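You operate a simulated robot arm through the tools that you are given. There is no shell and no other tool. Be economical: measure what you need, move in short steps, check, and stop when the job is done.

Carry out the task below with a simulated two-armed robot. There is one attempt and no reset: what you move stays moved.

## Task
Push the cabinet door shut. Put the 6 A fuse from the shelf under the grey desk on the top of the test bench and the 10 A fuse on the pump shelf. Open the right bench door, take the relay from the shelf under the grey desk and put it on the shelf in the right bench cupboard, then shut the door. Take the white tape from the wall shelf under the tags and leave it on top of the red plate. Put the small tub on the back of the test bench away on the wall shelf under the tags. Open the blue drawer. The order is free. Set down upright: fuse, relay.

The check looks at the end state, three seconds after you hand in, the way a careful person would. Anything else that was tipped, shoved, dropped, spilled or broken makes it a failure.

## Robot
Two 7-joint arms with two-finger grippers on one trunk, on a base that drives. Base frame: it is fixed to the floor where the robot stands at the start and does not move with it; the origin is under the middle of the robot, x ahead of it, y to its left, z up. Lengths are in cm, angles in degrees, forces in N, time in s.
The left shoulder is at the start at [5.1, 21.6, 123], the right one opposite. With the tool pointing down near the work surface each hand reaches from about 10 to 56 cm from the robot's upright axis, wherever it stands, measured 20 degrees to its own side. Places, roughly: blue drawer [450, 60, 80]; cabinet door [320, 20, 140]; fuse [450, 75, 50]; pump shelf (25x76 cm) [438, 266, 86]; red plate [425, 50, 100]; relay [475, 100, 50]; right bench door [220, -120, 50]; shelf in the right bench cupboard [230, -150, 50]; small tub [300, -150, 100]; top of the test bench (100x21 cm) [244, -126, 90]; wall shelf under the tags (92x25 cm) [394, -120, 96]; white tape (6x6x3 cm) [360, -120, 100]. Payload 3.18 kg a hand.
The tool frame of a hand sits at the grasp point between the pads (the TCP): z along the fingers, y along the line on which they close. The tips reach 3 cm beyond it. Largest opening 14.4 cm; the body of the gripper starts 10.3 cm behind the TCP.
Orientation is that of the tool frame in the base frame, as a unit quaternion [w, x, y, z]. With the fingers straight down and closing along the base's y, the tool's x points along the base's -x, its y along +y and its z along -z.

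## Interface
- The arms move only by the tool arm_command. It takes "left_increments", "right_increments" or both (then of equal length, played together; a hand with none holds still); each is a list of rows, each an object (a shift or turn left out is 0, a gripper value left out holds the last) with "travel": the shift along the tool's x, y, z in units of 30 mm (1.0 is 30 mm), a list of three; "rotation": the turn, a rotation vector about the tool's x, y, z in units of 8 degrees (1.0 is 8 degrees), a list of three; "grip": the finger opening in mm, from 0 to 144. In form: [{"travel": [tx, ty, tz], "rotation": [wx, wy, wz], "grip": grip}, ...]. A call has 1 to 20 rows; each row shifts and turns the commanded pose from where the row before left it, along the tool's axes as they then stand. A call with a number of a shift or a turn outside -1 to 1 is refused whole. Each row takes 0.2 s and may step no farther than 5 cm and 8.6 degrees from the row before; otherwise, or with a gripper value out of range, the whole call is refused. Where a pose cannot be reached the arm comes as near as it can. A force on the tool above 40 N (or 10 N above the force at the start of the call, whichever is more), or a blocked arm, ends the call early, and 0.2 s more pass. The fingers move at their own pace and stop on an object; they squeeze with about 21 N. The grip force told is the motor's: it shows also when the fingers shut on nothing. Time passes only in rows, and 0.2 s behind the last, so rows that do not move let the fingers close. The reply holds the time, the measured pose of the TCP, the force on the tool along the base axes, the opening and the grip force, in the units named above and with some noise, with the torque about the TCP (base axes, N m) and any sound that the robot's microphone picked up.
- Cameras (640 x 400 px; columns grow to the right, rows downward): "scene" is now at [12.19, -1.43, 149.45]; the picture's right is [-0.04, -1.00, 0.00], its down [0.17, -0.01, -0.98] and it looks along [0.98, -0.04, 0.17] (base axes); focal length 273 px, centre (320, 200). "left" rides on the left gripper at [7.7, -1.6, -14.3] in its tool frame; the picture's right is [0.21, 0.98, 0.00], its down [-0.84, 0.18, -0.51] and it looks along [-0.50, 0.11, 0.86] (tool axes); focal length 218 px, centre (320, 200). "right" rides on the right gripper at [7.6, 1.6, -14.3] in its tool frame; the picture's right is [-0.21, 0.98, 0.00], its down [-0.84, -0.18, -0.51] and it looks along [-0.50, -0.11, 0.86] (tool axes); focal length 218 px, centre (320, 200). There is no depth. A picture from a camera that has moved, and an enlarged one, comes with that camera's place and axes in the base frame and with its lens. The place of the scene camera against the robot may be out by one fixed shift of up to 1.8 cm in any direction.
- capture(camera): a new picture of that camera. It takes no simulated time.
- move_column(by): slides the trunk up (or, below 0, down) by that many cm; the arms and the scene camera ride with it, the base frame stays. It gives what a move gives, with no picture.
- drive_base(legs): drives the robot by 1 to 6 legs, each [ahead, left, turn to the left] in cm, cm and degrees, along the robot's own axes; the way and the turn of a leg run together, so that a leg with both is an arc; at most 150 cm and 180 degrees a leg. The arms and the cameras ride along, it lands a little off, and it stops where it bumps. It gives what a move gives.
- head_to(pan, tilt): turns the head with the scene camera to pan (to the left, within 80 degrees either way) and tilt (down, from -29 to 69), counted from straight ahead of the robot. It gives what a move gives.
- inspect(camera, box): a new picture of the part [left, top, right, bottom] of that camera's present view, enlarged. It takes no simulated time.
- close_job(): hands the job in; it is judged then, once.

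Go step by step. Nothing tells you exact positions but the pictures and the camera data: compare them with the known pose of the tool, close in by small moves and look again before you grip or let go. The budget is 207 turns and 202 pictures, counting those below and the enlarged ones. Unless the task says otherwise, let go and move clear before handing in, and close with one line.

The tools are called after ">>>" by a JSON object that holds its "api" and its "payload". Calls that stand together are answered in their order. arm_command: Moves the arms, as the interface text tells. Its arguments: {"type":"object","properties":{"left_increments":{"type":"array","items":{"type":"object","properties":{"travel":{"type":"array","items":{"type":"number"}},"rotation":{"type":"array","items":{"type":"number"}},"grip":{"type":"number"}}}},"right_increments":{"type":"array","items":{"type":"object","properties":{"travel":{"type":"array","items":{"type":"number"}},"rotation":{"type":"array","items":{"type":"number"}},"grip":{"type":"number"}}}}},"required":[]} The other tools are called the same way: move_column (by) slides the trunk up or down; drive_base (legs) drives the base; head_to (pan, tilt) turns the head that bears the scene camera; capture (camera) takes a picture; inspect (camera, box) takes an enlarged picture of a part of a camera's view; close_job () hands the job in.

At the start:

```text
clock: 0.0
left_tcp_pos: [32.75, 10.13, 145.12]
left_ee_rot: [0.0, 0.0, 1.0, -0.001]
left_wrist_force: [0.0, -0.3, 0.3]
left_torque: [0.01, -0.01, 0.01]
left_opening: 14.38
left_grip_force: 0.1
right_tcp_pos: [30.04, -16.52, 143.66]
right_ee_rot: [0.0, 0.001, 1.0, 0.001]
right_wrist_force: [0.4, 0.6, 0.2]
right_torque: [-0.01, -0.02, 0.0]
right_opening: 14.41
right_grip_force: 0.0
trunk travel left (down, up): [-31.0, 6.0]
robot x, y, heading: [0.13, 0.04, -0.3]
head pan, tilt: [-2.3, -10.0]
```

scene: 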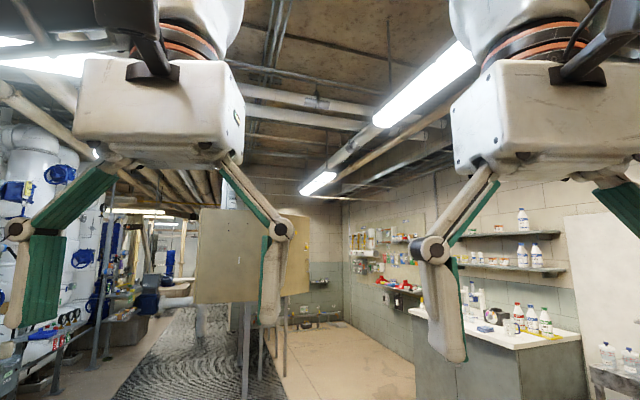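
right: 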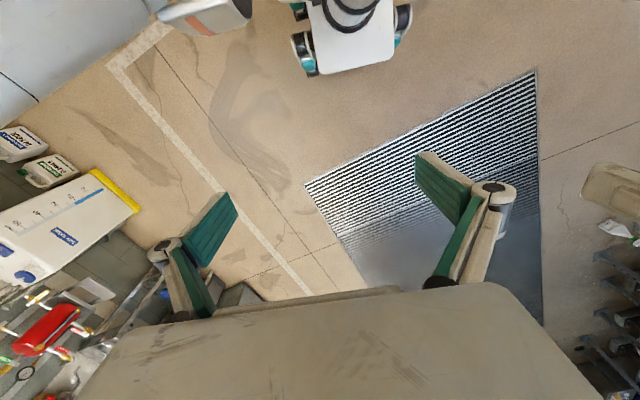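
left: 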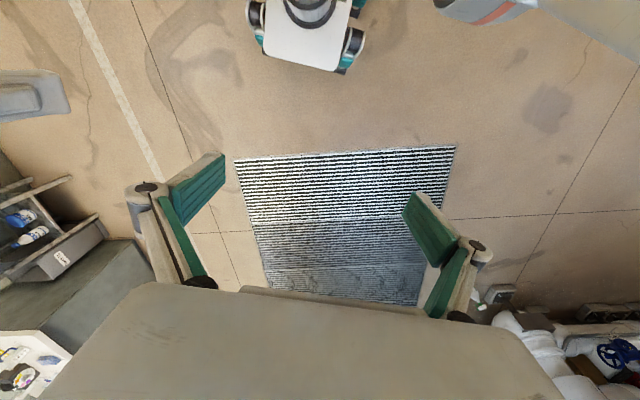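

The view is mostly blocked by my own grippers; I see the test bench to the right, a wall shelf beyond it, and a cabinet ahead. I look around before moving.

>>> {"api": "head_to", "payload": {"pan": -30, "tilt": 10}}

>>> {"api": "capture", "payload": {"camera": "scene"}}

>>> {"api": "head_to", "payload": {"pan": 5, "tilt": 10}}

>>> {"api": "capture", "payload": {"camera": "scene"}}

```text
clock: 0.9
left_tcp_pos: [32.64, 10.19, 145.08]
left_ee_rot: [0.0, -0.001, 1.0, -0.001]
left_wrist_force: [-0.2, 1.0, 0.4]
left_torque: [-0.02, -0.03, -0.01]
left_opening: 14.41
left_grip_force: 0.1
right_tcp_pos: [30.0, -16.54, 143.77]
right_ee_rot: [0.0, 0.001, 1.0, 0.001]
right_wrist_force: [0.4, 0.3, 0.8]
right_torque: [-0.02, -0.02, 0.02]
right_opening: 14.4
right_grip_force: 0.0
trunk travel left (down, up): [-31.0, 6.0]
robot x, y, heading: [-0.17, -0.04, 0.2]
head pan, tilt: [-30.0, 10.0]
```

```text
198 pictures are left
camera scene: at [11.81, -5.73, 146.33], right [-0.5, -0.87, 0.0], down [-0.15, 0.09, -0.98], along [0.85, -0.49, -0.17], focal length 273 px, centre (320, 200)
```

scene: 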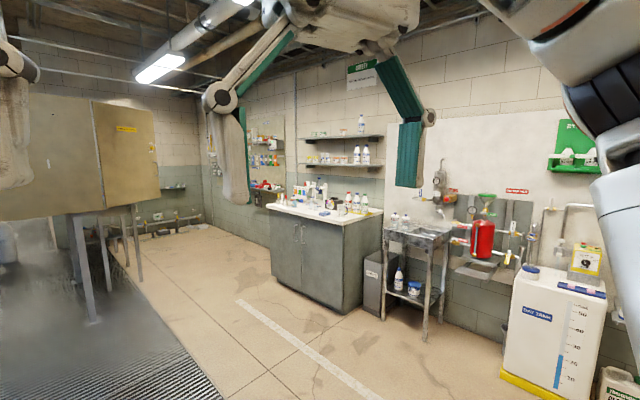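

```text
clock: 1.9
left_tcp_pos: [32.73, 10.19, 145.12]
left_ee_rot: [0.0, -0.001, 1.0, 0.0]
left_wrist_force: [0.1, 0.0, 0.1]
left_torque: [0.0, 0.01, 0.01]
left_opening: 14.41
left_grip_force: 0.0
right_tcp_pos: [30.13, -16.65, 143.79]
right_ee_rot: [0.0, 0.0, 1.0, 0.001]
right_wrist_force: [0.1, 0.6, 0.2]
right_torque: [0.02, 0.0, -0.02]
right_opening: 14.41
right_grip_force: 0.2
trunk travel left (down, up): [-31.0, 6.0]
robot x, y, heading: [0.03, 0.1, -0.1]
head pan, tilt: [5.0, 10.0]
```

```text
197 pictures are left
camera scene: at [13.02, -0.29, 146.33], right [0.09, -1.0, 0.0], down [-0.17, -0.01, -0.98], along [0.98, 0.09, -0.17], focal length 273 px, centre (320, 200)
```

scene: 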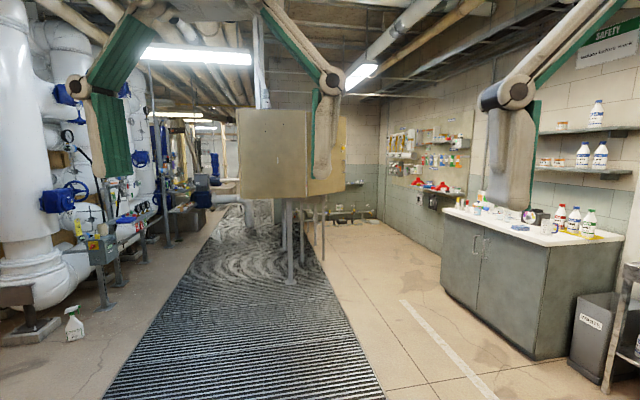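

I see the cabinet on legs ahead and the bench on the right; I enlarge both.

>>> {"api": "inspect", "payload": {"camera": "scene", "box": [220, 90, 380, 260]}}

>>> {"api": "inspect", "payload": {"camera": "scene", "box": [380, 120, 640, 360]}}

>>> {"api": "inspect", "payload": {"camera": "scene", "box": [60, 90, 240, 260]}}

```text
2.35 times, centred on (300, 175) of scene
camera zoom: at [13.02, -0.29, 146.33], right [0.09, -1.0, 0.0], down [-0.17, -0.01, -0.98], along [0.98, 0.09, -0.17], focal length 642 px, centre (367, 259)
```

zoom: 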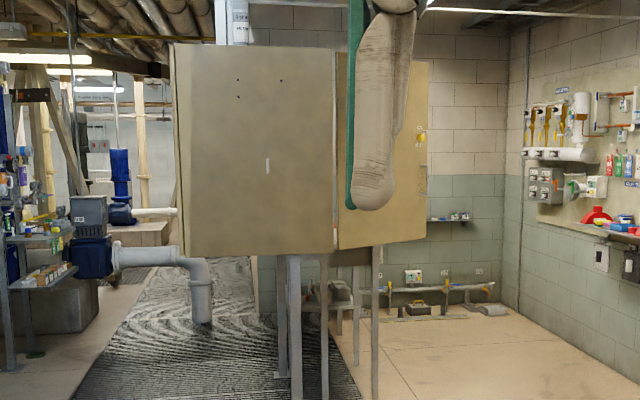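

```text
1.67 times, centred on (510, 240) of scene
camera zoom: at [13.02, -0.29, 146.33], right [0.09, -1.0, 0.0], down [-0.17, -0.01, -0.98], along [0.98, 0.09, -0.17], focal length 455 px, centre (3, 133)
```

zoom: 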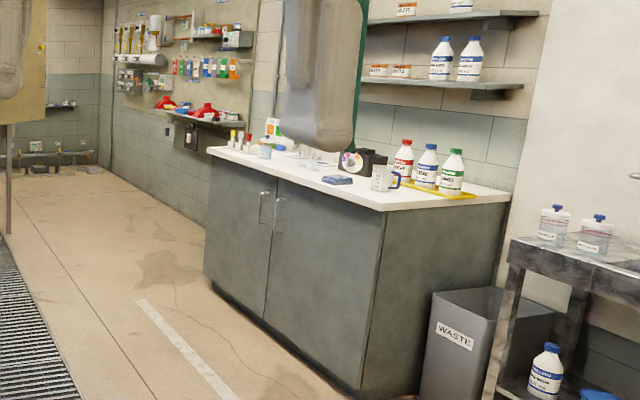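

```text
2.35 times, centred on (150, 175) of scene
camera zoom: at [13.02, -0.29, 146.33], right [0.09, -1.0, 0.0], down [-0.17, -0.01, -0.98], along [0.98, 0.09, -0.17], focal length 642 px, centre (720, 259)
```

zoom: 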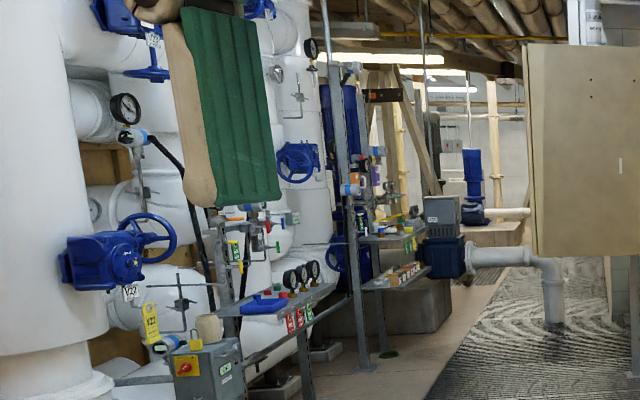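

The bench front runs slightly rotated (about 14° to my x axis) from about (289,-101) to (186,-126). I drive in front of it and look.

>>> {"api": "drive_base", "payload": {"legs": [[150, 0, 0], [0, 0, -76], [45, 45, 0]]}}

>>> {"api": "head_to", "payload": {"pan": 0, "tilt": 35}}

>>> {"api": "capture", "payload": {"camera": "scene"}}

```text
clock: 16.8
left_tcp_pos: [222.38, -63.73, 145.06]
left_ee_rot: [-0.001, 0.622, 0.783, -0.002]
left_wrist_force: [0.2, -0.1, -0.9]
left_torque: [0.02, 0.01, 0.03]
left_opening: 14.41
left_grip_force: 0.0
right_tcp_pos: [195.73, -67.32, 143.68]
right_ee_rot: [0.0, 0.623, 0.782, 0.001]
right_wrist_force: [0.0, 0.4, 0.1]
right_torque: [-0.01, -0.02, 0.03]
right_opening: 14.44
right_grip_force: 0.1
trunk travel left (down, up): [-31.0, 6.0]
robot x, y, heading: [204.8, -34.37, -77.0]
head pan, tilt: [5.0, 10.0]
```

```text
clock: 17.7
left_tcp_pos: [222.3, -63.7, 145.0]
left_ee_rot: [-0.001, 0.623, 0.782, -0.001]
left_wrist_force: [-0.5, -0.5, 0.2]
left_torque: [0.0, 0.01, -0.02]
left_opening: 14.4
left_grip_force: 0.2
right_tcp_pos: [195.72, -67.1, 143.7]
right_ee_rot: [0.0, 0.623, 0.783, 0.001]
right_wrist_force: [0.0, 0.4, -0.5]
right_torque: [0.03, 0.03, -0.05]
right_opening: 14.4
right_grip_force: 0.1
trunk travel left (down, up): [-31.0, 6.0]
robot x, y, heading: [205.08, -33.95, -77.1]
head pan, tilt: [0.0, 35.0]
```

```text
193 pictures are left
camera scene: at [207.52, -47.93, 142.32], right [-0.97, -0.23, 0.0], down [-0.13, 0.56, -0.82], along [0.19, -0.8, -0.57], focal length 273 px, centre (320, 200)
```

scene: 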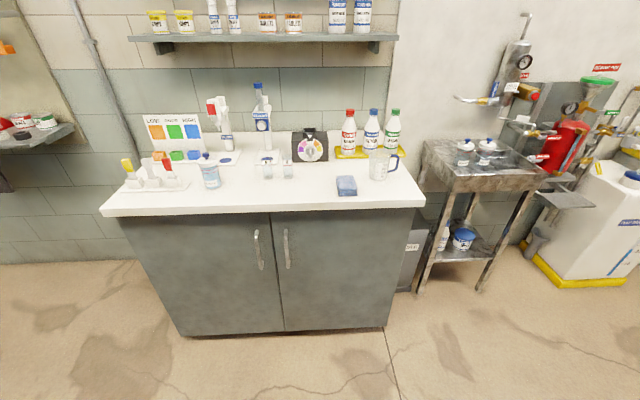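

The bench with doors is in good view. I zoom in on the bench top, the handles and the left end.

>>> {"api": "inspect", "payload": {"camera": "scene", "box": [100, 70, 260, 220]}}

>>> {"api": "inspect", "payload": {"camera": "scene", "box": [260, 80, 430, 240]}}

>>> {"api": "inspect", "payload": {"camera": "scene", "box": [200, 200, 400, 340]}}

```text
2.67 times, centred on (180, 145) of scene
camera zoom: at [207.52, -47.93, 142.32], right [-0.97, -0.23, 0.0], down [-0.13, 0.56, -0.82], along [0.19, -0.8, -0.57], focal length 728 px, centre (693, 347)
```

zoom: 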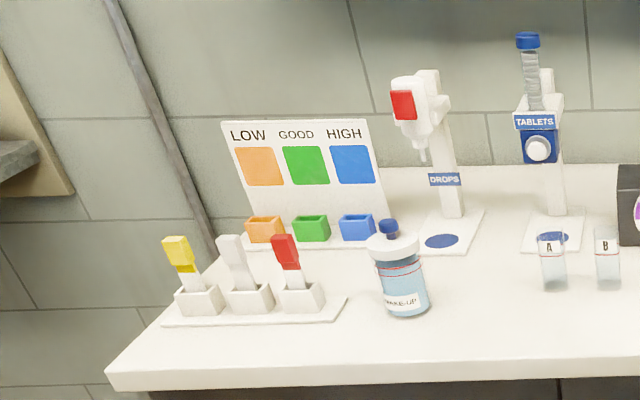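

```text
2.50 times, centred on (345, 160) of scene
camera zoom: at [207.52, -47.93, 142.32], right [-0.97, -0.23, 0.0], down [-0.13, 0.56, -0.82], along [0.19, -0.8, -0.57], focal length 682 px, centre (258, 300)
```

zoom: 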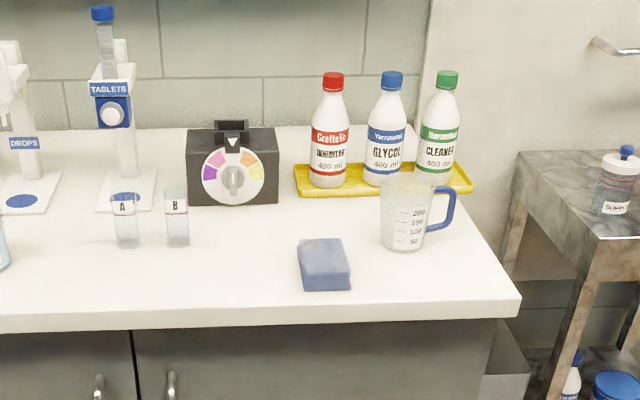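

```text
2.86 times, centred on (300, 270) of scene
camera zoom: at [207.52, -47.93, 142.32], right [-0.97, -0.23, 0.0], down [-0.13, 0.56, -0.82], along [0.19, -0.8, -0.57], focal length 780 px, centre (377, 0)
```

zoom: 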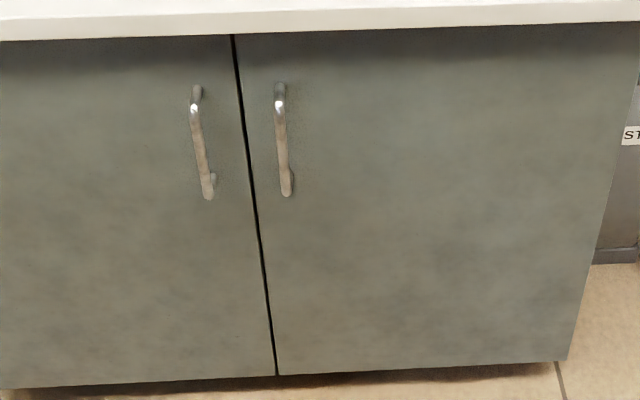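

The right bench door hinges on the right; its handle is a vertical bar around (235,-114) z 62–81. I lower the trunk and turn the right hand to point forward.

>>> {"api": "move_column", "payload": {"by": -25}}

>>> {"api": "arm_command", "payload": {"right_increments": [{"travel": [-1, 0, 1], "grip": 80}, {"travel": [-1, 0, 1]}, {"travel": [-1, 0, 1]}, {"travel": [-1, 0, 1]}, {"travel": [0, 0, 1]}, {"travel": [0, 0, 1]}, {"travel": [0, 0, 1]}, {"rotation": [0, -0.9375, 0]}, {"rotation": [0, -0.9375, 0]}, {"rotation": [0, -0.9375, 0]}, {"rotation": [0, -0.9375, 0]}, {"rotation": [0, -0.9375, 0]}, {"rotation": [0, -0.9375, 0]}, {"rotation": [0, -0.9375, 0]}, {"rotation": [0, -0.9375, 0]}, {"rotation": [0, -0.9375, 0]}, {"rotation": [0, -0.9375, 0]}, {"rotation": [0, -0.9375, 0]}, {"rotation": [0, -0.9375, 0]}]}}

>>> {"api": "arm_command", "payload": {"right_increments": [{"travel": [1, 0, 0]}, {"travel": [1, 0, 0]}, {"travel": [1, 0, 0]}, {"travel": [1, 0, 0]}, {"travel": [1, 0, 0]}, {"travel": [1, 0, 0]}, {"travel": [1, 0, 0]}, {"travel": [1, 0, 0]}, {"travel": [0.9, 0, 0]}]}}

>>> {"api": "capture", "payload": {"camera": "scene"}}

>>> {"api": "capture", "payload": {"camera": "right"}}

```text
clock: 20.2
left_tcp_pos: [224.5, -73.15, 113.71]
left_ee_rot: [-0.103, 0.616, 0.776, 0.081]
left_wrist_force: [-0.1, 1.4, 0.1]
left_torque: [0.0, 0.02, 0.03]
left_opening: 14.42
left_grip_force: 0.0
right_tcp_pos: [198.46, -78.28, 111.21]
right_ee_rot: [-0.127, 0.614, 0.772, 0.103]
right_wrist_force: [0.0, -1.2, 0.1]
right_torque: [-0.04, -0.05, -0.01]
right_opening: 14.4
right_grip_force: 0.2
trunk travel left (down, up): [-6.0, 31.0]
robot x, y, heading: [204.92, -34.14, -76.9]
head pan, tilt: [0.0, 35.0]
```

```text
clock: 24.2
left_tcp_pos: [224.63, -73.37, 113.6]
left_ee_rot: [-0.104, 0.617, 0.776, 0.081]
left_wrist_force: [-0.1, -0.4, 0.0]
left_torque: [-0.01, 0.0, 0.01]
left_opening: 14.39
left_grip_force: 0.1
right_tcp_pos: [211.03, -90.19, 95.46]
right_ee_rot: [0.445, 0.522, 0.638, -0.349]
right_wrist_force: [-0.7, -0.6, 0.6]
right_torque: [0.0, -0.02, 0.02]
right_opening: 7.99
right_grip_force: 0.1
right hand out of reach, approached as far as the arm can: row 13, 14, 15, 16, 17, 18, 19
trunk travel left (down, up): [-6.0, 31.0]
robot x, y, heading: [205.01, -34.3, -76.9]
head pan, tilt: [0.0, 35.0]
```

```text
clock: 24.9
left_tcp_pos: [224.68, -73.15, 113.54]
left_ee_rot: [-0.104, 0.616, 0.776, 0.082]
left_wrist_force: [0.2, -0.2, -0.7]
left_torque: [-0.01, 0.03, 0.02]
left_opening: 14.38
left_grip_force: 0.0
right_tcp_pos: [210.58, -90.83, 95.25]
right_ee_rot: [0.464, 0.596, 0.57, -0.324]
right_wrist_force: [0.4, -0.3, -0.1]
right_torque: [-0.03, -0.01, 0.0]
right_opening: 8.01
right_grip_force: 0.0
right hand out of reach, approached as far as the arm can: row 1, 2, 3
trunk travel left (down, up): [-6.0, 31.0]
robot x, y, heading: [205.15, -34.4, -77.1]
head pan, tilt: [0.0, 35.0]
stopped in row 3 (right hand): the arm was blocked; the commanded pose is now the measured one
```

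```text
189 pictures are left
camera scene: at [212.02, -67.34, 114.03], right [-0.97, -0.23, 0.0], down [-0.13, 0.56, -0.82], along [0.18, -0.8, -0.57], focal length 273 px, centre (320, 200)
```

scene: 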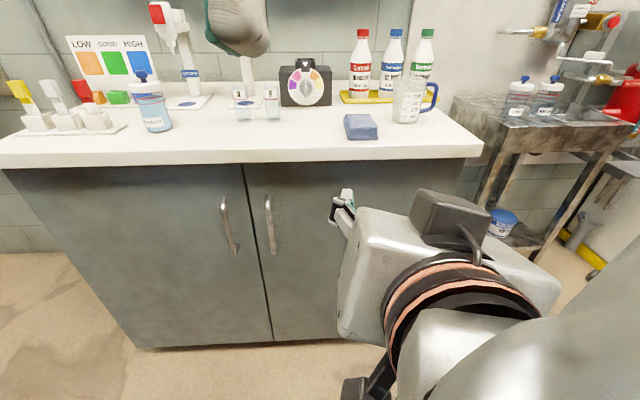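

```text
188 pictures are left
camera right: at [211.22, -74.58, 93.8], right [0.93, 0.0, 0.37], down [-0.37, 0.14, 0.92], along [-0.05, -0.99, 0.13], focal length 218 px, centre (320, 200)
```

right: 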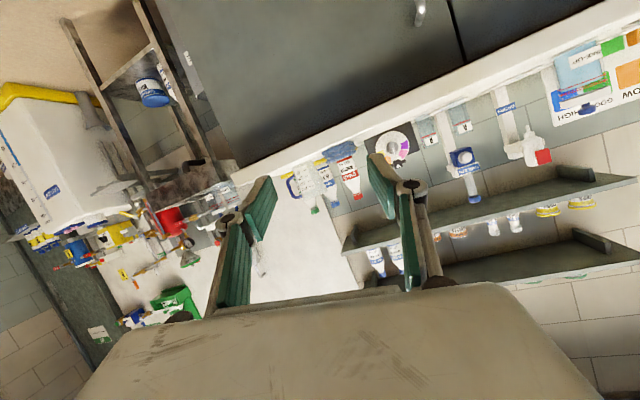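

Lowering leans the torso forward, so the hand needs to be farther ahead. I correct its orientation and reach out, staying short of the bench.

>>> {"api": "arm_command", "payload": {"right_increments": [{"travel": [0, -0.3, 0.8], "rotation": [-0.195, -0.65, -0.375]}, {"travel": [0, -0.3, 0.8], "rotation": [-0.195, -0.65, -0.375]}, {"travel": [0, -0.3, 0.8], "rotation": [-0.195, -0.65, -0.375]}, {"travel": [0, -0.3, 0.8], "rotation": [-0.195, -0.65, -0.375]}, {"travel": [0.7, -0.3, 0.6]}, {"travel": [0.8, -0.3, 0.6]}, {"travel": [0.8, -0.3, 0.6]}, {"travel": [0.8, -0.3, 0.6]}, {"travel": [0.8, -0.3, 0.6]}]}}

>>> {"api": "capture", "payload": {"camera": "scene"}}

```text
clock: 26.9
left_tcp_pos: [224.53, -73.26, 113.44]
left_ee_rot: [-0.104, 0.616, 0.776, 0.082]
left_wrist_force: [-0.2, -1.0, 0.2]
left_torque: [0.0, -0.02, -0.04]
left_opening: 14.38
left_grip_force: 0.0
right_tcp_pos: [217.22, -109.8, 85.02]
right_ee_rot: [0.469, 0.524, 0.605, -0.374]
right_wrist_force: [0.2, -0.8, 0.0]
right_torque: [-0.01, -0.01, 0.0]
right_opening: 8.04
right_grip_force: 0.0
right hand out of reach, approached as far as the arm can: row 1, 2, 3, 4, 6, 7, 8
trunk travel left (down, up): [-6.0, 31.0]
robot x, y, heading: [205.1, -33.79, -76.9]
head pan, tilt: [0.0, 35.0]
```

```text
187 pictures are left
camera scene: at [211.96, -67.33, 114.04], right [-0.97, -0.23, 0.0], down [-0.13, 0.56, -0.82], along [0.18, -0.8, -0.57], focal length 273 px, centre (320, 200)
```

scene: 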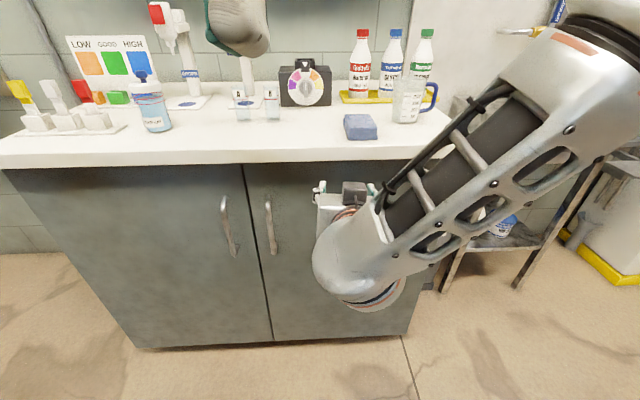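

Hand is at z 85, pitched slightly down, which suits a vertical bar. I lower it to handle mid-height and pull back a bit before driving sideways.

>>> {"api": "arm_command", "payload": {"right_increments": [{"travel": [0.7, 0, -0.5]}, {"travel": [0.8, 0, -0.5]}, {"travel": [0.8, 0, -0.5]}, {"travel": [0.8, 0, -0.3]}, {"travel": [0.8, 0, 0]}, {"travel": [0, 0, 0]}]}}

```text
clock: 27.6
left_tcp_pos: [224.56, -73.29, 113.61]
left_ee_rot: [-0.104, 0.616, 0.777, 0.082]
left_wrist_force: [-0.3, -0.1, 0.5]
left_torque: [0.01, -0.02, 0.03]
left_opening: 14.39
left_grip_force: 0.1
right_tcp_pos: [212.94, -108.83, 83.59]
right_ee_rot: [0.475, 0.581, 0.55, -0.366]
right_wrist_force: [-0.8, 0.4, 0.1]
right_torque: [0.03, 0.01, 0.0]
right_opening: 8.0
right_grip_force: 0.0
right hand out of reach, approached as far as the arm can: row 1
trunk travel left (down, up): [-6.0, 31.0]
robot x, y, heading: [204.99, -34.12, -76.9]
head pan, tilt: [0.0, 35.0]
stopped in row 3 (right hand): the arm was blocked; the commanded pose is now the measured one
```

The wrist seems limited at this height; I use a steeper 45° downward pitch instead, which still closes around the vertical bar.

>>> {"api": "arm_command", "payload": {"right_increments": [{"travel": [0, 0, -0.7], "rotation": [0, 0.94, 0]}, {"travel": [0, 0, -0.7], "rotation": [0, 0.94, 0.3]}, {"travel": [0, 0, 0], "rotation": [-0.3, 0.94, 0.3]}, {"travel": [0, 0, 0], "rotation": [-0.3, 0.9, 0.3]}, {"travel": [0.6, 0, 0.6]}, {"travel": [0.6, 0, 0.6]}, {"travel": [0.6, 0, 0.6]}]}}

```text
clock: 29.2
left_tcp_pos: [224.64, -73.45, 113.43]
left_ee_rot: [-0.105, 0.616, 0.776, 0.082]
left_wrist_force: [0.1, -0.5, -0.4]
left_torque: [0.0, 0.04, -0.02]
left_opening: 14.41
left_grip_force: 0.0
right_tcp_pos: [215.2, -104.54, 77.48]
right_ee_rot: [0.362, 0.671, 0.628, -0.152]
right_wrist_force: [-0.2, -0.1, -1.2]
right_torque: [0.01, 0.0, 0.01]
right_opening: 7.96
right_grip_force: 0.0
trunk travel left (down, up): [-6.0, 31.0]
robot x, y, heading: [204.62, -34.22, -77.2]
head pan, tilt: [0.0, 35.0]
```

>>> {"api": "arm_command", "payload": {"right_increments": [{"travel": [0.4, 0, 0.42], "rotation": [0, 0, -0.98]}, {"travel": [0.44, 0, 0.42], "rotation": [0, 0, -0.98]}, {"travel": [0.44, 0, 0.42], "rotation": [0, 0, -0.98]}, {"travel": [0, 0, 0]}]}}

>>> {"api": "capture", "payload": {"camera": "right"}}

>>> {"api": "capture", "payload": {"camera": "scene"}}

```text
clock: 30.2
left_tcp_pos: [224.57, -73.28, 113.58]
left_ee_rot: [-0.104, 0.616, 0.776, 0.081]
left_wrist_force: [-0.1, -0.8, 0.3]
left_torque: [0.01, 0.01, 0.0]
left_opening: 14.43
left_grip_force: 0.1
right_tcp_pos: [216.18, -104.25, 72.48]
right_ee_rot: [0.324, 0.528, 0.752, -0.224]
right_wrist_force: [-1.0, 0.4, 0.3]
right_torque: [0.01, 0.03, 0.0]
right_opening: 8.01
right_grip_force: 0.1
trunk travel left (down, up): [-6.0, 31.0]
robot x, y, heading: [205.43, -34.36, -77.0]
head pan, tilt: [0.0, 35.0]
```

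```text
186 pictures are left
camera right: at [212.31, -89.09, 76.88], right [0.97, 0.2, 0.16], down [-0.1, -0.26, 0.96], along [0.23, -0.94, -0.24], focal length 218 px, centre (320, 200)
```

right: 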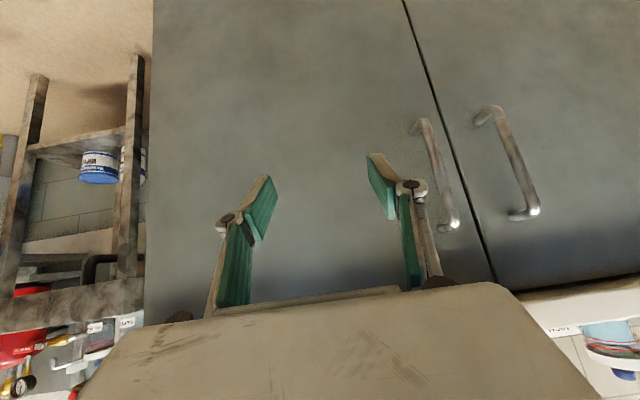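

```text
185 pictures are left
camera scene: at [212.0, -67.32, 114.04], right [-0.97, -0.23, 0.0], down [-0.13, 0.56, -0.82], along [0.18, -0.8, -0.57], focal length 273 px, centre (320, 200)
```

scene: 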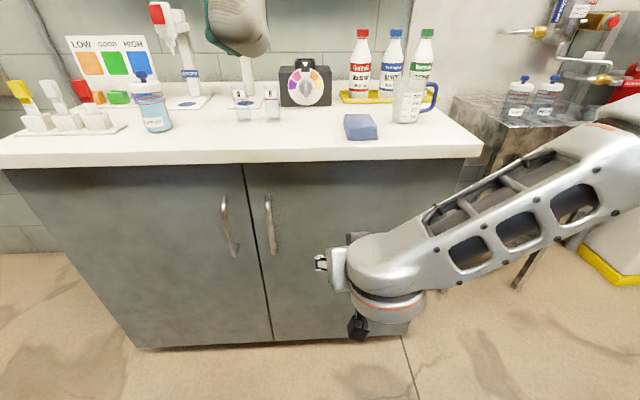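

The hand camera sees the handle well; I place it near (234,-111). I drive left 15 cm so the handle comes between the fingers.

>>> {"api": "drive_base", "payload": {"legs": [[0, 15.3, 0]]}}

>>> {"api": "capture", "payload": {"camera": "right"}}

```text
clock: 32.2
left_tcp_pos: [239.58, -69.97, 113.58]
left_ee_rot: [-0.104, 0.617, 0.776, 0.082]
left_wrist_force: [0.7, -0.1, -0.8]
left_torque: [0.0, 0.02, 0.02]
left_opening: 14.39
left_grip_force: 0.1
right_tcp_pos: [231.05, -100.76, 72.47]
right_ee_rot: [0.323, 0.529, 0.753, -0.223]
right_wrist_force: [-0.1, -0.4, -0.1]
right_torque: [0.01, -0.02, 0.0]
right_opening: 8.02
right_grip_force: 0.0
trunk travel left (down, up): [-6.0, 31.0]
robot x, y, heading: [219.92, -31.21, -77.1]
head pan, tilt: [0.0, 35.0]
```

```text
184 pictures are left
camera right: at [227.25, -85.63, 76.89], right [0.97, 0.2, 0.16], down [-0.1, -0.27, 0.96], along [0.23, -0.94, -0.24], focal length 218 px, centre (320, 200)
```

right: 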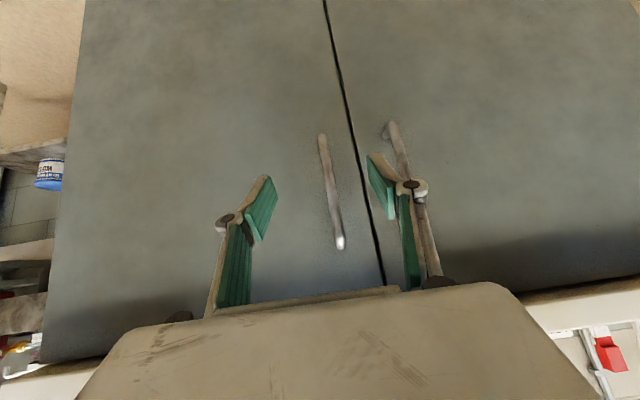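

Handle triangulates to about (236,-113.6). I advance horizontally in steps onto it.

>>> {"api": "arm_command", "payload": {"right_increments": [{"travel": [-0.5, 0.02, 0.64], "grip": 65}, {"travel": [-0.5, 0.02, 0.64]}, {"travel": [-0.5, 0.02, 0.64]}, {"travel": [-0.5, 0.02, 0.64]}]}}

>>> {"api": "capture", "payload": {"camera": "right"}}

```text
clock: 33.2
left_tcp_pos: [239.45, -69.94, 113.54]
left_ee_rot: [-0.104, 0.616, 0.776, 0.083]
left_wrist_force: [0.2, 0.3, 0.4]
left_torque: [-0.01, 0.0, 0.01]
left_opening: 14.38
left_grip_force: 0.0
right_tcp_pos: [234.75, -109.82, 71.47]
right_ee_rot: [0.324, 0.528, 0.752, -0.223]
right_wrist_force: [0.1, 0.8, -0.1]
right_torque: [-0.02, 0.03, 0.02]
right_opening: 6.48
right_grip_force: 0.0
trunk travel left (down, up): [-6.0, 31.0]
robot x, y, heading: [220.1, -30.74, -77.1]
head pan, tilt: [0.0, 35.0]
```

```text
183 pictures are left
camera right: at [230.88, -94.65, 75.87], right [0.97, 0.2, 0.16], down [-0.1, -0.27, 0.96], along [0.23, -0.94, -0.24], focal length 218 px, centre (320, 200)
```

right: 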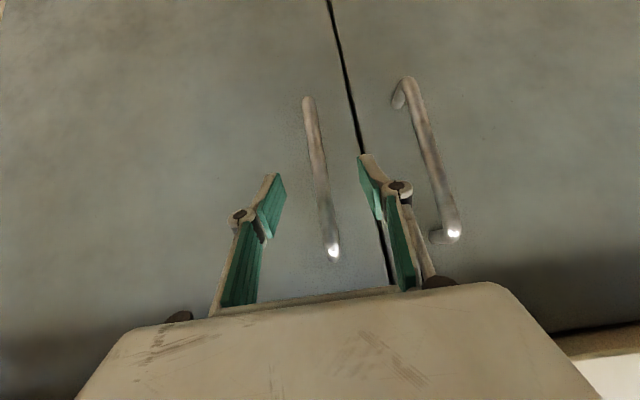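

Well aligned; about 4 cm remain. I advance, then close.

>>> {"api": "arm_command", "payload": {"right_increments": [{"travel": [-0.45, 0.02, 0.58]}, {"travel": [-0.35, 0, 0.45]}, {"travel": [0, 0, 0]}]}}

>>> {"api": "capture", "payload": {"camera": "right"}}

```text
clock: 34.0
left_tcp_pos: [239.47, -69.85, 113.5]
left_ee_rot: [-0.103, 0.616, 0.776, 0.081]
left_wrist_force: [-0.3, 0.1, -1.1]
left_torque: [0.0, -0.01, 0.02]
left_opening: 14.41
left_grip_force: 0.1
right_tcp_pos: [235.93, -113.42, 71.17]
right_ee_rot: [0.325, 0.527, 0.753, -0.222]
right_wrist_force: [-0.5, -0.8, 0.4]
right_torque: [-0.01, 0.03, 0.02]
right_opening: 6.51
right_grip_force: 0.1
trunk travel left (down, up): [-6.0, 31.0]
robot x, y, heading: [219.89, -30.67, -77.0]
head pan, tilt: [0.0, 35.0]
```

```text
182 pictures are left
camera right: at [232.19, -98.32, 75.58], right [0.97, 0.2, 0.16], down [-0.1, -0.26, 0.96], along [0.23, -0.94, -0.24], focal length 218 px, centre (320, 200)
```

right: 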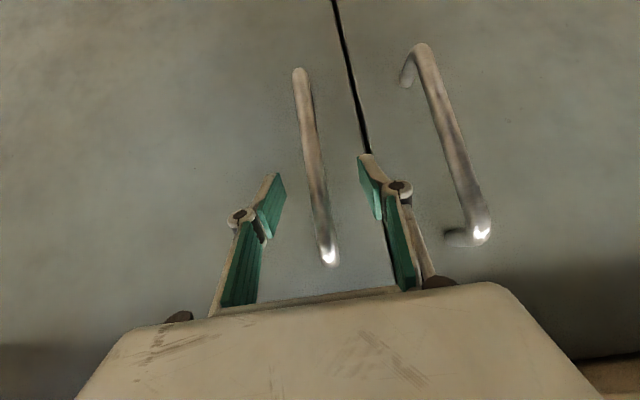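

>>> {"api": "arm_command", "payload": {"right_increments": [{"grip": 0}, {}, {}, {}]}}

>>> {"api": "capture", "payload": {"camera": "right"}}

```text
clock: 35.0
left_tcp_pos: [239.44, -69.83, 113.61]
left_ee_rot: [-0.103, 0.617, 0.776, 0.082]
left_wrist_force: [0.1, -0.4, 0.0]
left_torque: [-0.02, -0.01, 0.01]
left_opening: 14.38
left_grip_force: 0.1
right_tcp_pos: [235.98, -113.48, 71.05]
right_ee_rot: [0.323, 0.53, 0.752, -0.224]
right_wrist_force: [-3.4, -1.9, -1.4]
right_torque: [-0.15, 0.19, 0.03]
right_opening: 1.24
right_grip_force: 41.9
trunk travel left (down, up): [-6.0, 31.0]
robot x, y, heading: [219.67, -30.77, -76.9]
head pan, tilt: [0.0, 35.0]
```

```text
181 pictures are left
camera right: at [232.13, -98.34, 75.54], right [0.97, 0.2, 0.16], down [-0.1, -0.27, 0.96], along [0.23, -0.94, -0.24], focal length 218 px, centre (320, 200)
```

right: 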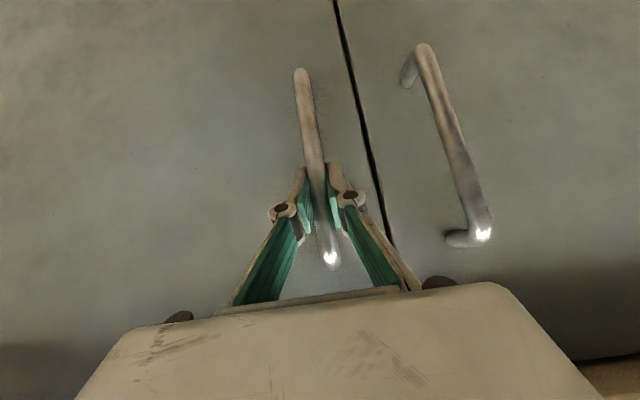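

Gripped. I pull the door along its arc, turning the hand partly with it.

>>> {"api": "arm_command", "payload": {"right_increments": [{"travel": [0.486, 0.075, -0.504], "rotation": [-0.18, 0, -0.17]}, {"travel": [0.486, 0.06, -0.504], "rotation": [-0.18, 0, -0.17]}, {"travel": [0.486, 0.05, -0.504], "rotation": [-0.18, 0, -0.17]}, {"travel": [0.486, 0.04, -0.504], "rotation": [-0.18, 0, -0.17]}, {"travel": [0.486, 0.025, -0.504], "rotation": [-0.18, 0, -0.17]}, {"travel": [0.486, 0.01, -0.504], "rotation": [-0.18, 0, -0.17]}, {"travel": [0.486, 0, -0.504], "rotation": [-0.18, 0, -0.17]}, {"travel": [0.486, -0.01, -0.504], "rotation": [-0.18, 0, -0.17]}]}}

>>> {"api": "capture", "payload": {"camera": "scene"}}

```text
clock: 35.9
left_tcp_pos: [239.39, -70.08, 113.59]
left_ee_rot: [-0.104, 0.616, 0.776, 0.081]
left_wrist_force: [-0.1, 0.5, -0.5]
left_torque: [0.02, 0.05, 0.01]
left_opening: 14.39
left_grip_force: 0.1
right_tcp_pos: [233.18, -108.19, 71.05]
right_ee_rot: [0.332, 0.497, 0.773, -0.213]
right_wrist_force: [-5.0, -2.3, 4.0]
right_torque: [0.38, 0.37, -0.13]
right_opening: 1.25
right_grip_force: 41.6
trunk travel left (down, up): [-6.0, 31.0]
robot x, y, heading: [220.0, -30.65, -77.3]
head pan, tilt: [0.0, 35.0]
stopped in row 4 (right hand): the force on the tool passed its limit at 43 N (the readings are from after the stop); the commanded pose is now the measured one
```

```text
180 pictures are left
camera scene: at [226.83, -63.92, 114.03], right [-0.97, -0.22, 0.0], down [-0.13, 0.56, -0.82], along [0.18, -0.8, -0.57], focal length 273 px, centre (320, 200)
```

scene: 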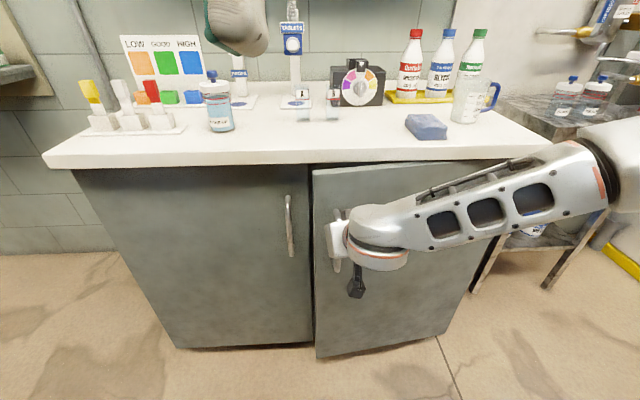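

Door is opening (~9°). I continue more gently with the curve bent a bit more to the right.

>>> {"api": "arm_command", "payload": {"right_increments": [{"travel": [0.34, -0.04, -0.36], "rotation": [-0.15, 0, -0.14]}, {"travel": [0.34, -0.045, -0.36], "rotation": [-0.15, 0, -0.14]}, {"travel": [0.34, -0.05, -0.36], "rotation": [-0.15, 0, -0.14]}, {"travel": [0.34, -0.055, -0.36], "rotation": [-0.15, 0, -0.14]}, {"travel": [0.34, -0.06, -0.36], "rotation": [-0.15, 0, -0.14]}, {"travel": [0.34, -0.065, -0.36], "rotation": [-0.15, 0, -0.14]}, {"travel": [0.34, -0.07, -0.36], "rotation": [-0.15, 0, -0.14]}, {"travel": [0.34, -0.075, -0.36], "rotation": [-0.15, 0, -0.14]}, {"travel": [0.34, -0.08, -0.36], "rotation": [-0.15, 0, -0.14]}, {"travel": [0.34, -0.085, -0.36], "rotation": [-0.15, 0, -0.14]}]}}

```text
clock: 38.0
left_tcp_pos: [239.47, -69.86, 113.6]
left_ee_rot: [-0.105, 0.615, 0.777, 0.082]
left_wrist_force: [-0.1, 0.5, -0.2]
left_torque: [-0.05, 0.02, 0.0]
left_opening: 14.4
left_grip_force: 0.0
right_tcp_pos: [224.69, -97.84, 71.07]
right_ee_rot: [0.36, 0.379, 0.839, -0.153]
right_wrist_force: [4.2, 4.6, -7.7]
right_torque: [-0.92, -0.33, -0.09]
right_opening: 1.24
right_grip_force: 42.7
right hand out of reach, approached as far as the arm can: row 8, 9
trunk travel left (down, up): [-6.0, 31.0]
robot x, y, heading: [220.03, -30.96, -76.8]
head pan, tilt: [0.0, 35.0]
stopped in row 10 (right hand): the force on the tool passed its limit at 45 N (the readings are from after the stop); the commanded pose is now the measured one
```

Door is ~27° open and the arm is at its limit. I release, back off, and will push the door from its inner edge.

>>> {"api": "arm_command", "payload": {"right_increments": [{"grip": 60}, {}, {"travel": [0.4, 0, -0.7]}, {"travel": [0.4, 0, -0.7]}, {"travel": [0.4, 0, -0.7]}]}}

>>> {"api": "capture", "payload": {"camera": "scene"}}

>>> {"api": "capture", "payload": {"camera": "right"}}

```text
clock: 39.1
left_tcp_pos: [239.34, -69.73, 113.65]
left_ee_rot: [-0.103, 0.617, 0.776, 0.082]
left_wrist_force: [-0.3, -0.1, 0.0]
left_torque: [-0.02, 0.0, -0.03]
left_opening: 14.38
left_grip_force: 0.1
right_tcp_pos: [219.72, -95.29, 72.43]
right_ee_rot: [0.361, 0.379, 0.838, -0.154]
right_wrist_force: [0.4, 0.1, 0.2]
right_torque: [0.0, 0.02, 0.01]
right_opening: 6.01
right_grip_force: 0.1
right hand out of reach, approached as far as the arm can: row 3, 4, 5
trunk travel left (down, up): [-6.0, 31.0]
robot x, y, heading: [220.21, -30.96, -76.6]
head pan, tilt: [0.0, 35.0]
```

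```text
179 pictures are left
camera scene: at [226.86, -63.84, 114.05], right [-0.97, -0.23, 0.0], down [-0.13, 0.56, -0.82], along [0.19, -0.8, -0.57], focal length 273 px, centre (320, 200)
```

scene: 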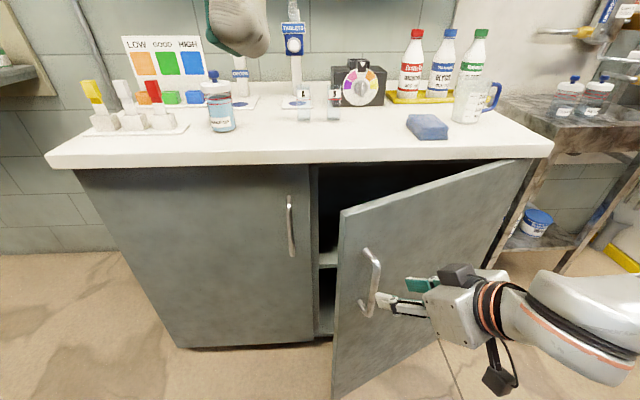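

```text
178 pictures are left
camera right: at [210.52, -82.67, 77.05], right [0.82, 0.54, 0.17], down [0.0, -0.29, 0.96], along [0.57, -0.79, -0.24], focal length 218 px, centre (320, 200)
```

right: 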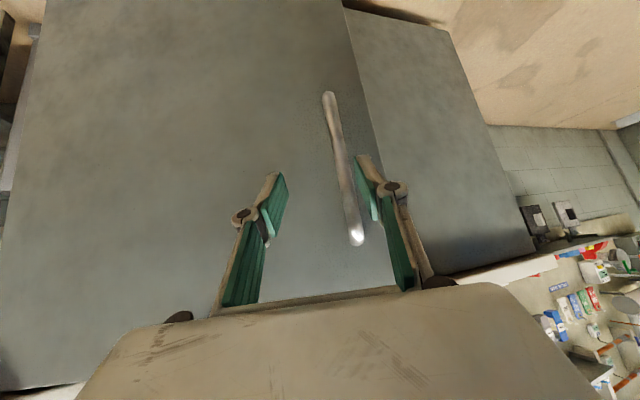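

The door stands ~35° open. I raise the right hand clear and lower the left hand in front, left of the door's edge, to push it from inside.

>>> {"api": "arm_command", "payload": {"right_increments": [{"travel": [-0.7, 0, -0.7], "rotation": [0, 0.5, 0]}, {"travel": [-0.7, 0, -0.7], "rotation": [0, 0.5, 0]}, {"travel": [-0.6, 0, -0.8], "rotation": [0, 0.5, 0]}, {"travel": [-0.6, 0, -0.8], "rotation": [0, 0.5, 0]}, {"travel": [-0.5, 0, -0.9], "rotation": [0, 0.5, 0]}, {"travel": [-0.5, 0, -0.9], "rotation": [0, 0.5, 0]}, {"travel": [-0.3, 0, -1], "rotation": [0, 0.5, 0]}, {"travel": [-0.3, 0, -1], "rotation": [0, 0.5, 0]}, {"travel": [-0.1, 0, -1], "rotation": [0, 0.5, 0]}, {"travel": [0, 0, -1], "rotation": [0, 0.5, 0]}], "left_increments": [{"rotation": [0, -0.94, 0], "grip": 0}, {"rotation": [0, -0.94, 0]}, {"travel": [0, 0.5, 1]}, {"travel": [0, 0.5, 1]}, {"travel": [0, 0.5, 1]}, {"travel": [0, 0, 1]}, {"travel": [0, 0, 1]}, {"travel": [0, 0, 1]}, {"travel": [0, 0, 1]}, {"travel": [0, 0, 1]}]}}

>>> {"api": "capture", "payload": {"camera": "scene"}}

```text
clock: 39.8
left_tcp_pos: [239.6, -70.06, 113.87]
left_ee_rot: [-0.019, 0.617, 0.787, 0.005]
left_wrist_force: [-2.5, -6.9, 8.4]
left_torque: [1.61, -0.11, 0.35]
left_opening: 0.02
left_grip_force: 21.3
right_tcp_pos: [219.69, -95.44, 77.82]
right_ee_rot: [0.308, 0.389, 0.858, -0.131]
right_wrist_force: [0.6, 0.0, -1.1]
right_torque: [0.0, 0.0, 0.01]
right_opening: 5.98
right_grip_force: 0.1
trunk travel left (down, up): [-6.0, 31.0]
robot x, y, heading: [220.14, -30.94, -76.8]
head pan, tilt: [0.0, 35.0]
stopped in row 3 (left hand): the force on the tool passed its limit at 72 N (the readings are from after the stop); the commanded pose is now the measured one
```

```text
177 pictures are left
camera scene: at [227.1, -63.83, 114.01], right [-0.97, -0.24, 0.0], down [-0.14, 0.56, -0.82], along [0.2, -0.79, -0.57], focal length 273 px, centre (320, 200)
```

scene: 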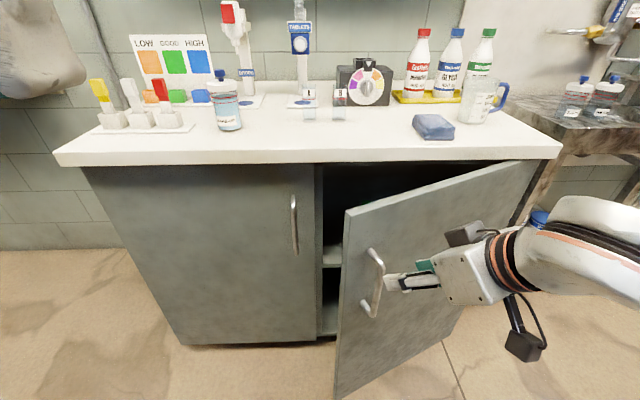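

The left hand bumped something near my head. I move it forward and left, clear of the head, and lift the right hand.

>>> {"api": "arm_command", "payload": {"left_increments": [{"travel": [-0.5, 0.5, 0]}, {"travel": [-0.5, 0.5, 0.3]}, {"travel": [-0.4, 0.5, 0.5]}, {"travel": [0, 0.3, 0.8]}, {"travel": [0, 0, 1]}, {"travel": [0, 0, 1]}, {"travel": [0, 0, 1]}, {"travel": [0, 0, 1]}], "right_increments": [{"travel": [-0.5, 0, -0.8], "rotation": [0, 0.5, 0]}, {"travel": [-0.5, 0, -0.8], "rotation": [0, 0.5, 0]}, {"travel": [-0.5, 0, -0.9], "rotation": [0, 0.5, 0]}, {"travel": [-0.5, 0, -0.9], "rotation": [0, 0.5, 0]}, {"travel": [-0.3, 0, -1], "rotation": [0, 0.5, 0]}, {"travel": [-0.3, 0, -1], "rotation": [0, 0.5, 0]}, {"travel": [-0.1, 0, -1], "rotation": [0, 0.5, 0]}, {"travel": [0, 0, -1], "rotation": [0, 0.5, 0]}]}}

>>> {"api": "capture", "payload": {"camera": "scene"}}

```text
clock: 41.6
left_tcp_pos: [245.46, -72.36, 96.7]
left_ee_rot: [-0.019, 0.618, 0.786, 0.006]
left_wrist_force: [0.0, 0.4, -0.1]
left_torque: [0.02, 0.01, 0.03]
left_opening: 0.0
left_grip_force: 20.9
right_tcp_pos: [219.03, -94.85, 95.65]
right_ee_rot: [0.121, 0.408, 0.904, -0.046]
right_wrist_force: [0.6, 0.2, 0.0]
right_torque: [0.03, 0.0, 0.0]
right_opening: 6.01
right_grip_force: 0.0
right hand out of reach, approached as far as the arm can: row 7, 8
trunk travel left (down, up): [-6.0, 31.0]
robot x, y, heading: [219.69, -30.7, -77.0]
head pan, tilt: [0.0, 35.0]
```

```text
176 pictures are left
camera scene: at [226.97, -63.88, 114.0], right [-0.97, -0.23, 0.0], down [-0.13, 0.56, -0.82], along [0.19, -0.8, -0.57], focal length 273 px, centre (320, 200)
```

scene: 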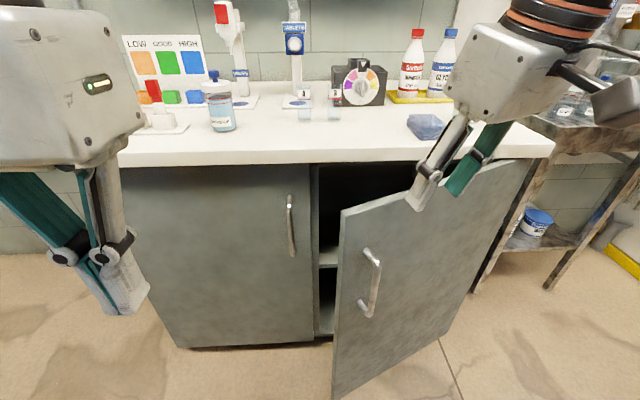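

Left hand is clear. I lower it to z≈77 and slide it forward, left of the open door's edge.

>>> {"api": "arm_command", "payload": {"left_increments": [{"travel": [0, 0, 1]}, {"travel": [0, 0, 1]}, {"travel": [0, 0, 1]}, {"travel": [0, 0, 1]}, {"travel": [0, 0, 1]}, {"travel": [0, 0, 1]}, {"travel": [-1, 0, 0.5]}, {"travel": [-1, 0, 0]}, {"travel": [-1, 0, 0]}, {"travel": [-1, 0, 0]}, {"travel": [-1, 0, 0]}, {"travel": [-1, 0, 0]}, {"travel": [-1, 0, 0]}, {"travel": [-1, 0, 0]}, {"travel": [-1, 0, 0]}, {}]}}

>>> {"api": "capture", "payload": {"camera": "scene"}}

>>> {"api": "capture", "payload": {"camera": "left"}}

```text
clock: 45.0
left_tcp_pos: [251.33, -98.02, 76.35]
left_ee_rot: [-0.017, 0.618, 0.786, 0.005]
left_wrist_force: [0.1, 0.7, 0.4]
left_torque: [-0.04, -0.02, -0.01]
left_opening: 0.0
left_grip_force: 20.6
right_tcp_pos: [218.87, -94.84, 95.8]
right_ee_rot: [0.122, 0.408, 0.904, -0.048]
right_wrist_force: [0.3, 0.0, -0.5]
right_torque: [-0.03, 0.01, 0.01]
right_opening: 6.01
right_grip_force: 0.0
trunk travel left (down, up): [-6.0, 31.0]
robot x, y, heading: [220.03, -30.51, -76.7]
head pan, tilt: [0.0, 35.0]
```

```text
175 pictures are left
camera scene: at [226.95, -63.83, 114.04], right [-0.97, -0.23, 0.0], down [-0.13, 0.56, -0.82], along [0.19, -0.8, -0.57], focal length 273 px, centre (320, 200)
```

scene: 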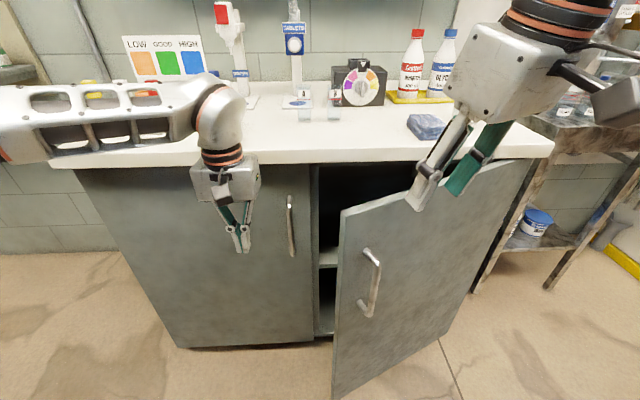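

```text
174 pictures are left
camera left: at [248.44, -91.31, 91.06], right [0.9, 0.43, -0.01], down [0.38, -0.79, 0.48], along [0.2, -0.43, -0.88], focal length 218 px, centre (320, 200)
```

left: 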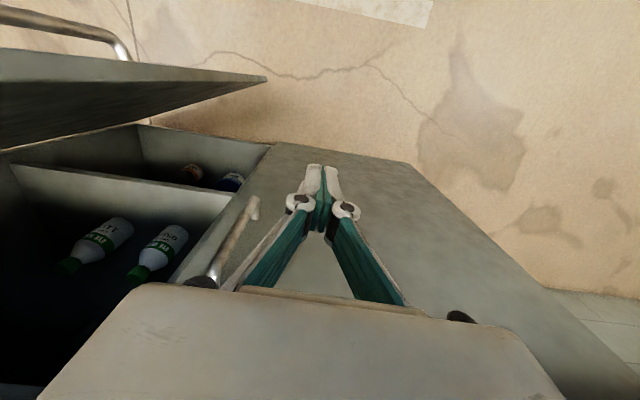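

I see the opening and the door edge at about (232,-98). I slide right, a bit deeper past the edge, then sweep right to push the door.

>>> {"api": "arm_command", "payload": {"left_increments": [{"travel": [0, -1, 0]}, {"travel": [0, -1, 0]}, {"travel": [-0.4, -1, 0]}, {"travel": [-0.9, -0.3, 0]}, {"travel": [0, -1, 0]}, {"travel": [0, -1, 0]}, {"travel": [0, -1, 0]}, {}]}}

>>> {"api": "capture", "payload": {"camera": "left"}}

```text
clock: 46.8
left_tcp_pos: [236.14, -107.05, 77.13]
left_ee_rot: [-0.026, 0.603, 0.798, -0.004]
left_wrist_force: [-0.4, 0.1, 0.5]
left_torque: [0.0, -0.03, -0.01]
left_opening: 0.01
left_grip_force: 21.5
right_tcp_pos: [218.87, -94.92, 95.83]
right_ee_rot: [0.123, 0.408, 0.904, -0.046]
right_wrist_force: [0.1, 1.2, -0.1]
right_torque: [0.0, -0.03, 0.06]
right_opening: 6.0
right_grip_force: 0.1
trunk travel left (down, up): [-6.0, 31.0]
robot x, y, heading: [219.84, -30.75, -76.8]
head pan, tilt: [0.0, 35.0]
```

```text
173 pictures are left
camera left: at [233.2, -100.42, 91.87], right [0.88, 0.47, -0.03], down [0.43, -0.77, 0.47], along [0.2, -0.43, -0.88], focal length 218 px, centre (320, 200)
```

left: 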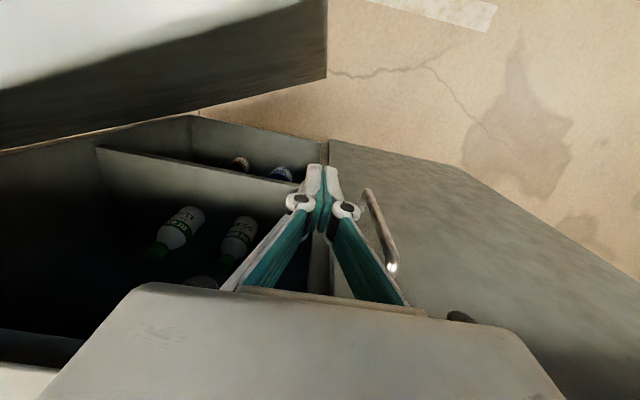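

The hand is inside past the edge. I push the door open by driving the base back-right in steps.

>>> {"api": "drive_base", "payload": {"legs": [[-8, -10, 0], [-6, -10, 0]]}}

>>> {"api": "capture", "payload": {"camera": "scene"}}

```text
clock: 49.5
left_tcp_pos: [213.4, -97.9, 77.05]
left_ee_rot: [-0.027, 0.603, 0.798, -0.004]
left_wrist_force: [0.3, -0.3, -0.8]
left_torque: [-0.01, 0.02, 0.03]
left_opening: 0.0
left_grip_force: 21.0
right_tcp_pos: [196.34, -85.86, 95.76]
right_ee_rot: [0.121, 0.407, 0.904, -0.048]
right_wrist_force: [-0.3, 0.3, 0.9]
right_torque: [0.01, -0.02, -0.01]
right_opening: 6.01
right_grip_force: 0.1
trunk travel left (down, up): [-6.0, 31.0]
robot x, y, heading: [197.32, -21.53, -77.0]
head pan, tilt: [0.0, 35.0]
```

```text
172 pictures are left
camera scene: at [204.28, -54.78, 114.03], right [-0.97, -0.23, 0.0], down [-0.13, 0.56, -0.82], along [0.19, -0.8, -0.57], focal length 273 px, centre (320, 200)
```

scene: 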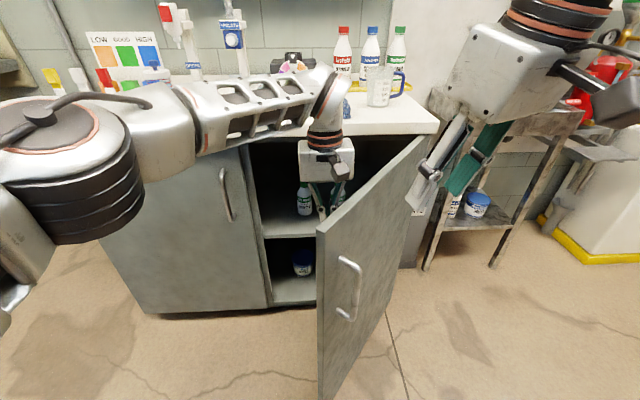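

Door at ~50°. I continue right and slightly back.

>>> {"api": "drive_base", "payload": {"legs": [[-6, -10, 0], [-2, -12, 0]]}}

>>> {"api": "capture", "payload": {"camera": "scene"}}

```text
clock: 52.3
left_tcp_pos: [190.73, -95.28, 77.12]
left_ee_rot: [-0.027, 0.6, 0.799, -0.005]
left_wrist_force: [-0.4, 1.1, 0.4]
left_torque: [0.0, -0.03, -0.02]
left_opening: 0.0
left_grip_force: 21.1
right_tcp_pos: [173.07, -83.17, 95.85]
right_ee_rot: [0.122, 0.407, 0.904, -0.047]
right_wrist_force: [-1.0, -0.3, -0.9]
right_torque: [-0.01, -0.06, -0.02]
right_opening: 5.99
right_grip_force: 0.1
trunk travel left (down, up): [-6.0, 31.0]
robot x, y, heading: [173.91, -18.87, -77.0]
head pan, tilt: [0.0, 35.0]
```

```text
171 pictures are left
camera scene: at [181.05, -52.04, 114.03], right [-0.97, -0.23, 0.0], down [-0.13, 0.56, -0.82], along [0.19, -0.8, -0.57], focal length 273 px, centre (320, 200)
```

scene: 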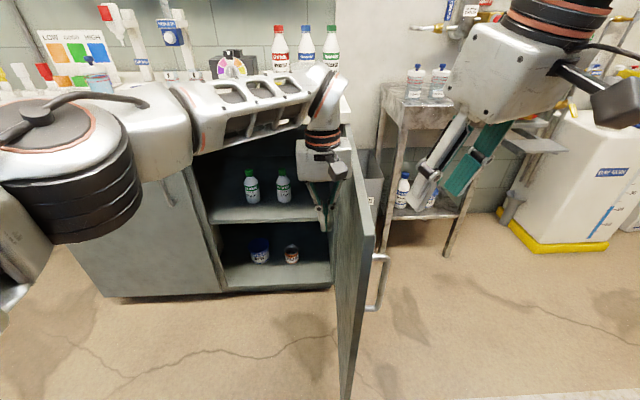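

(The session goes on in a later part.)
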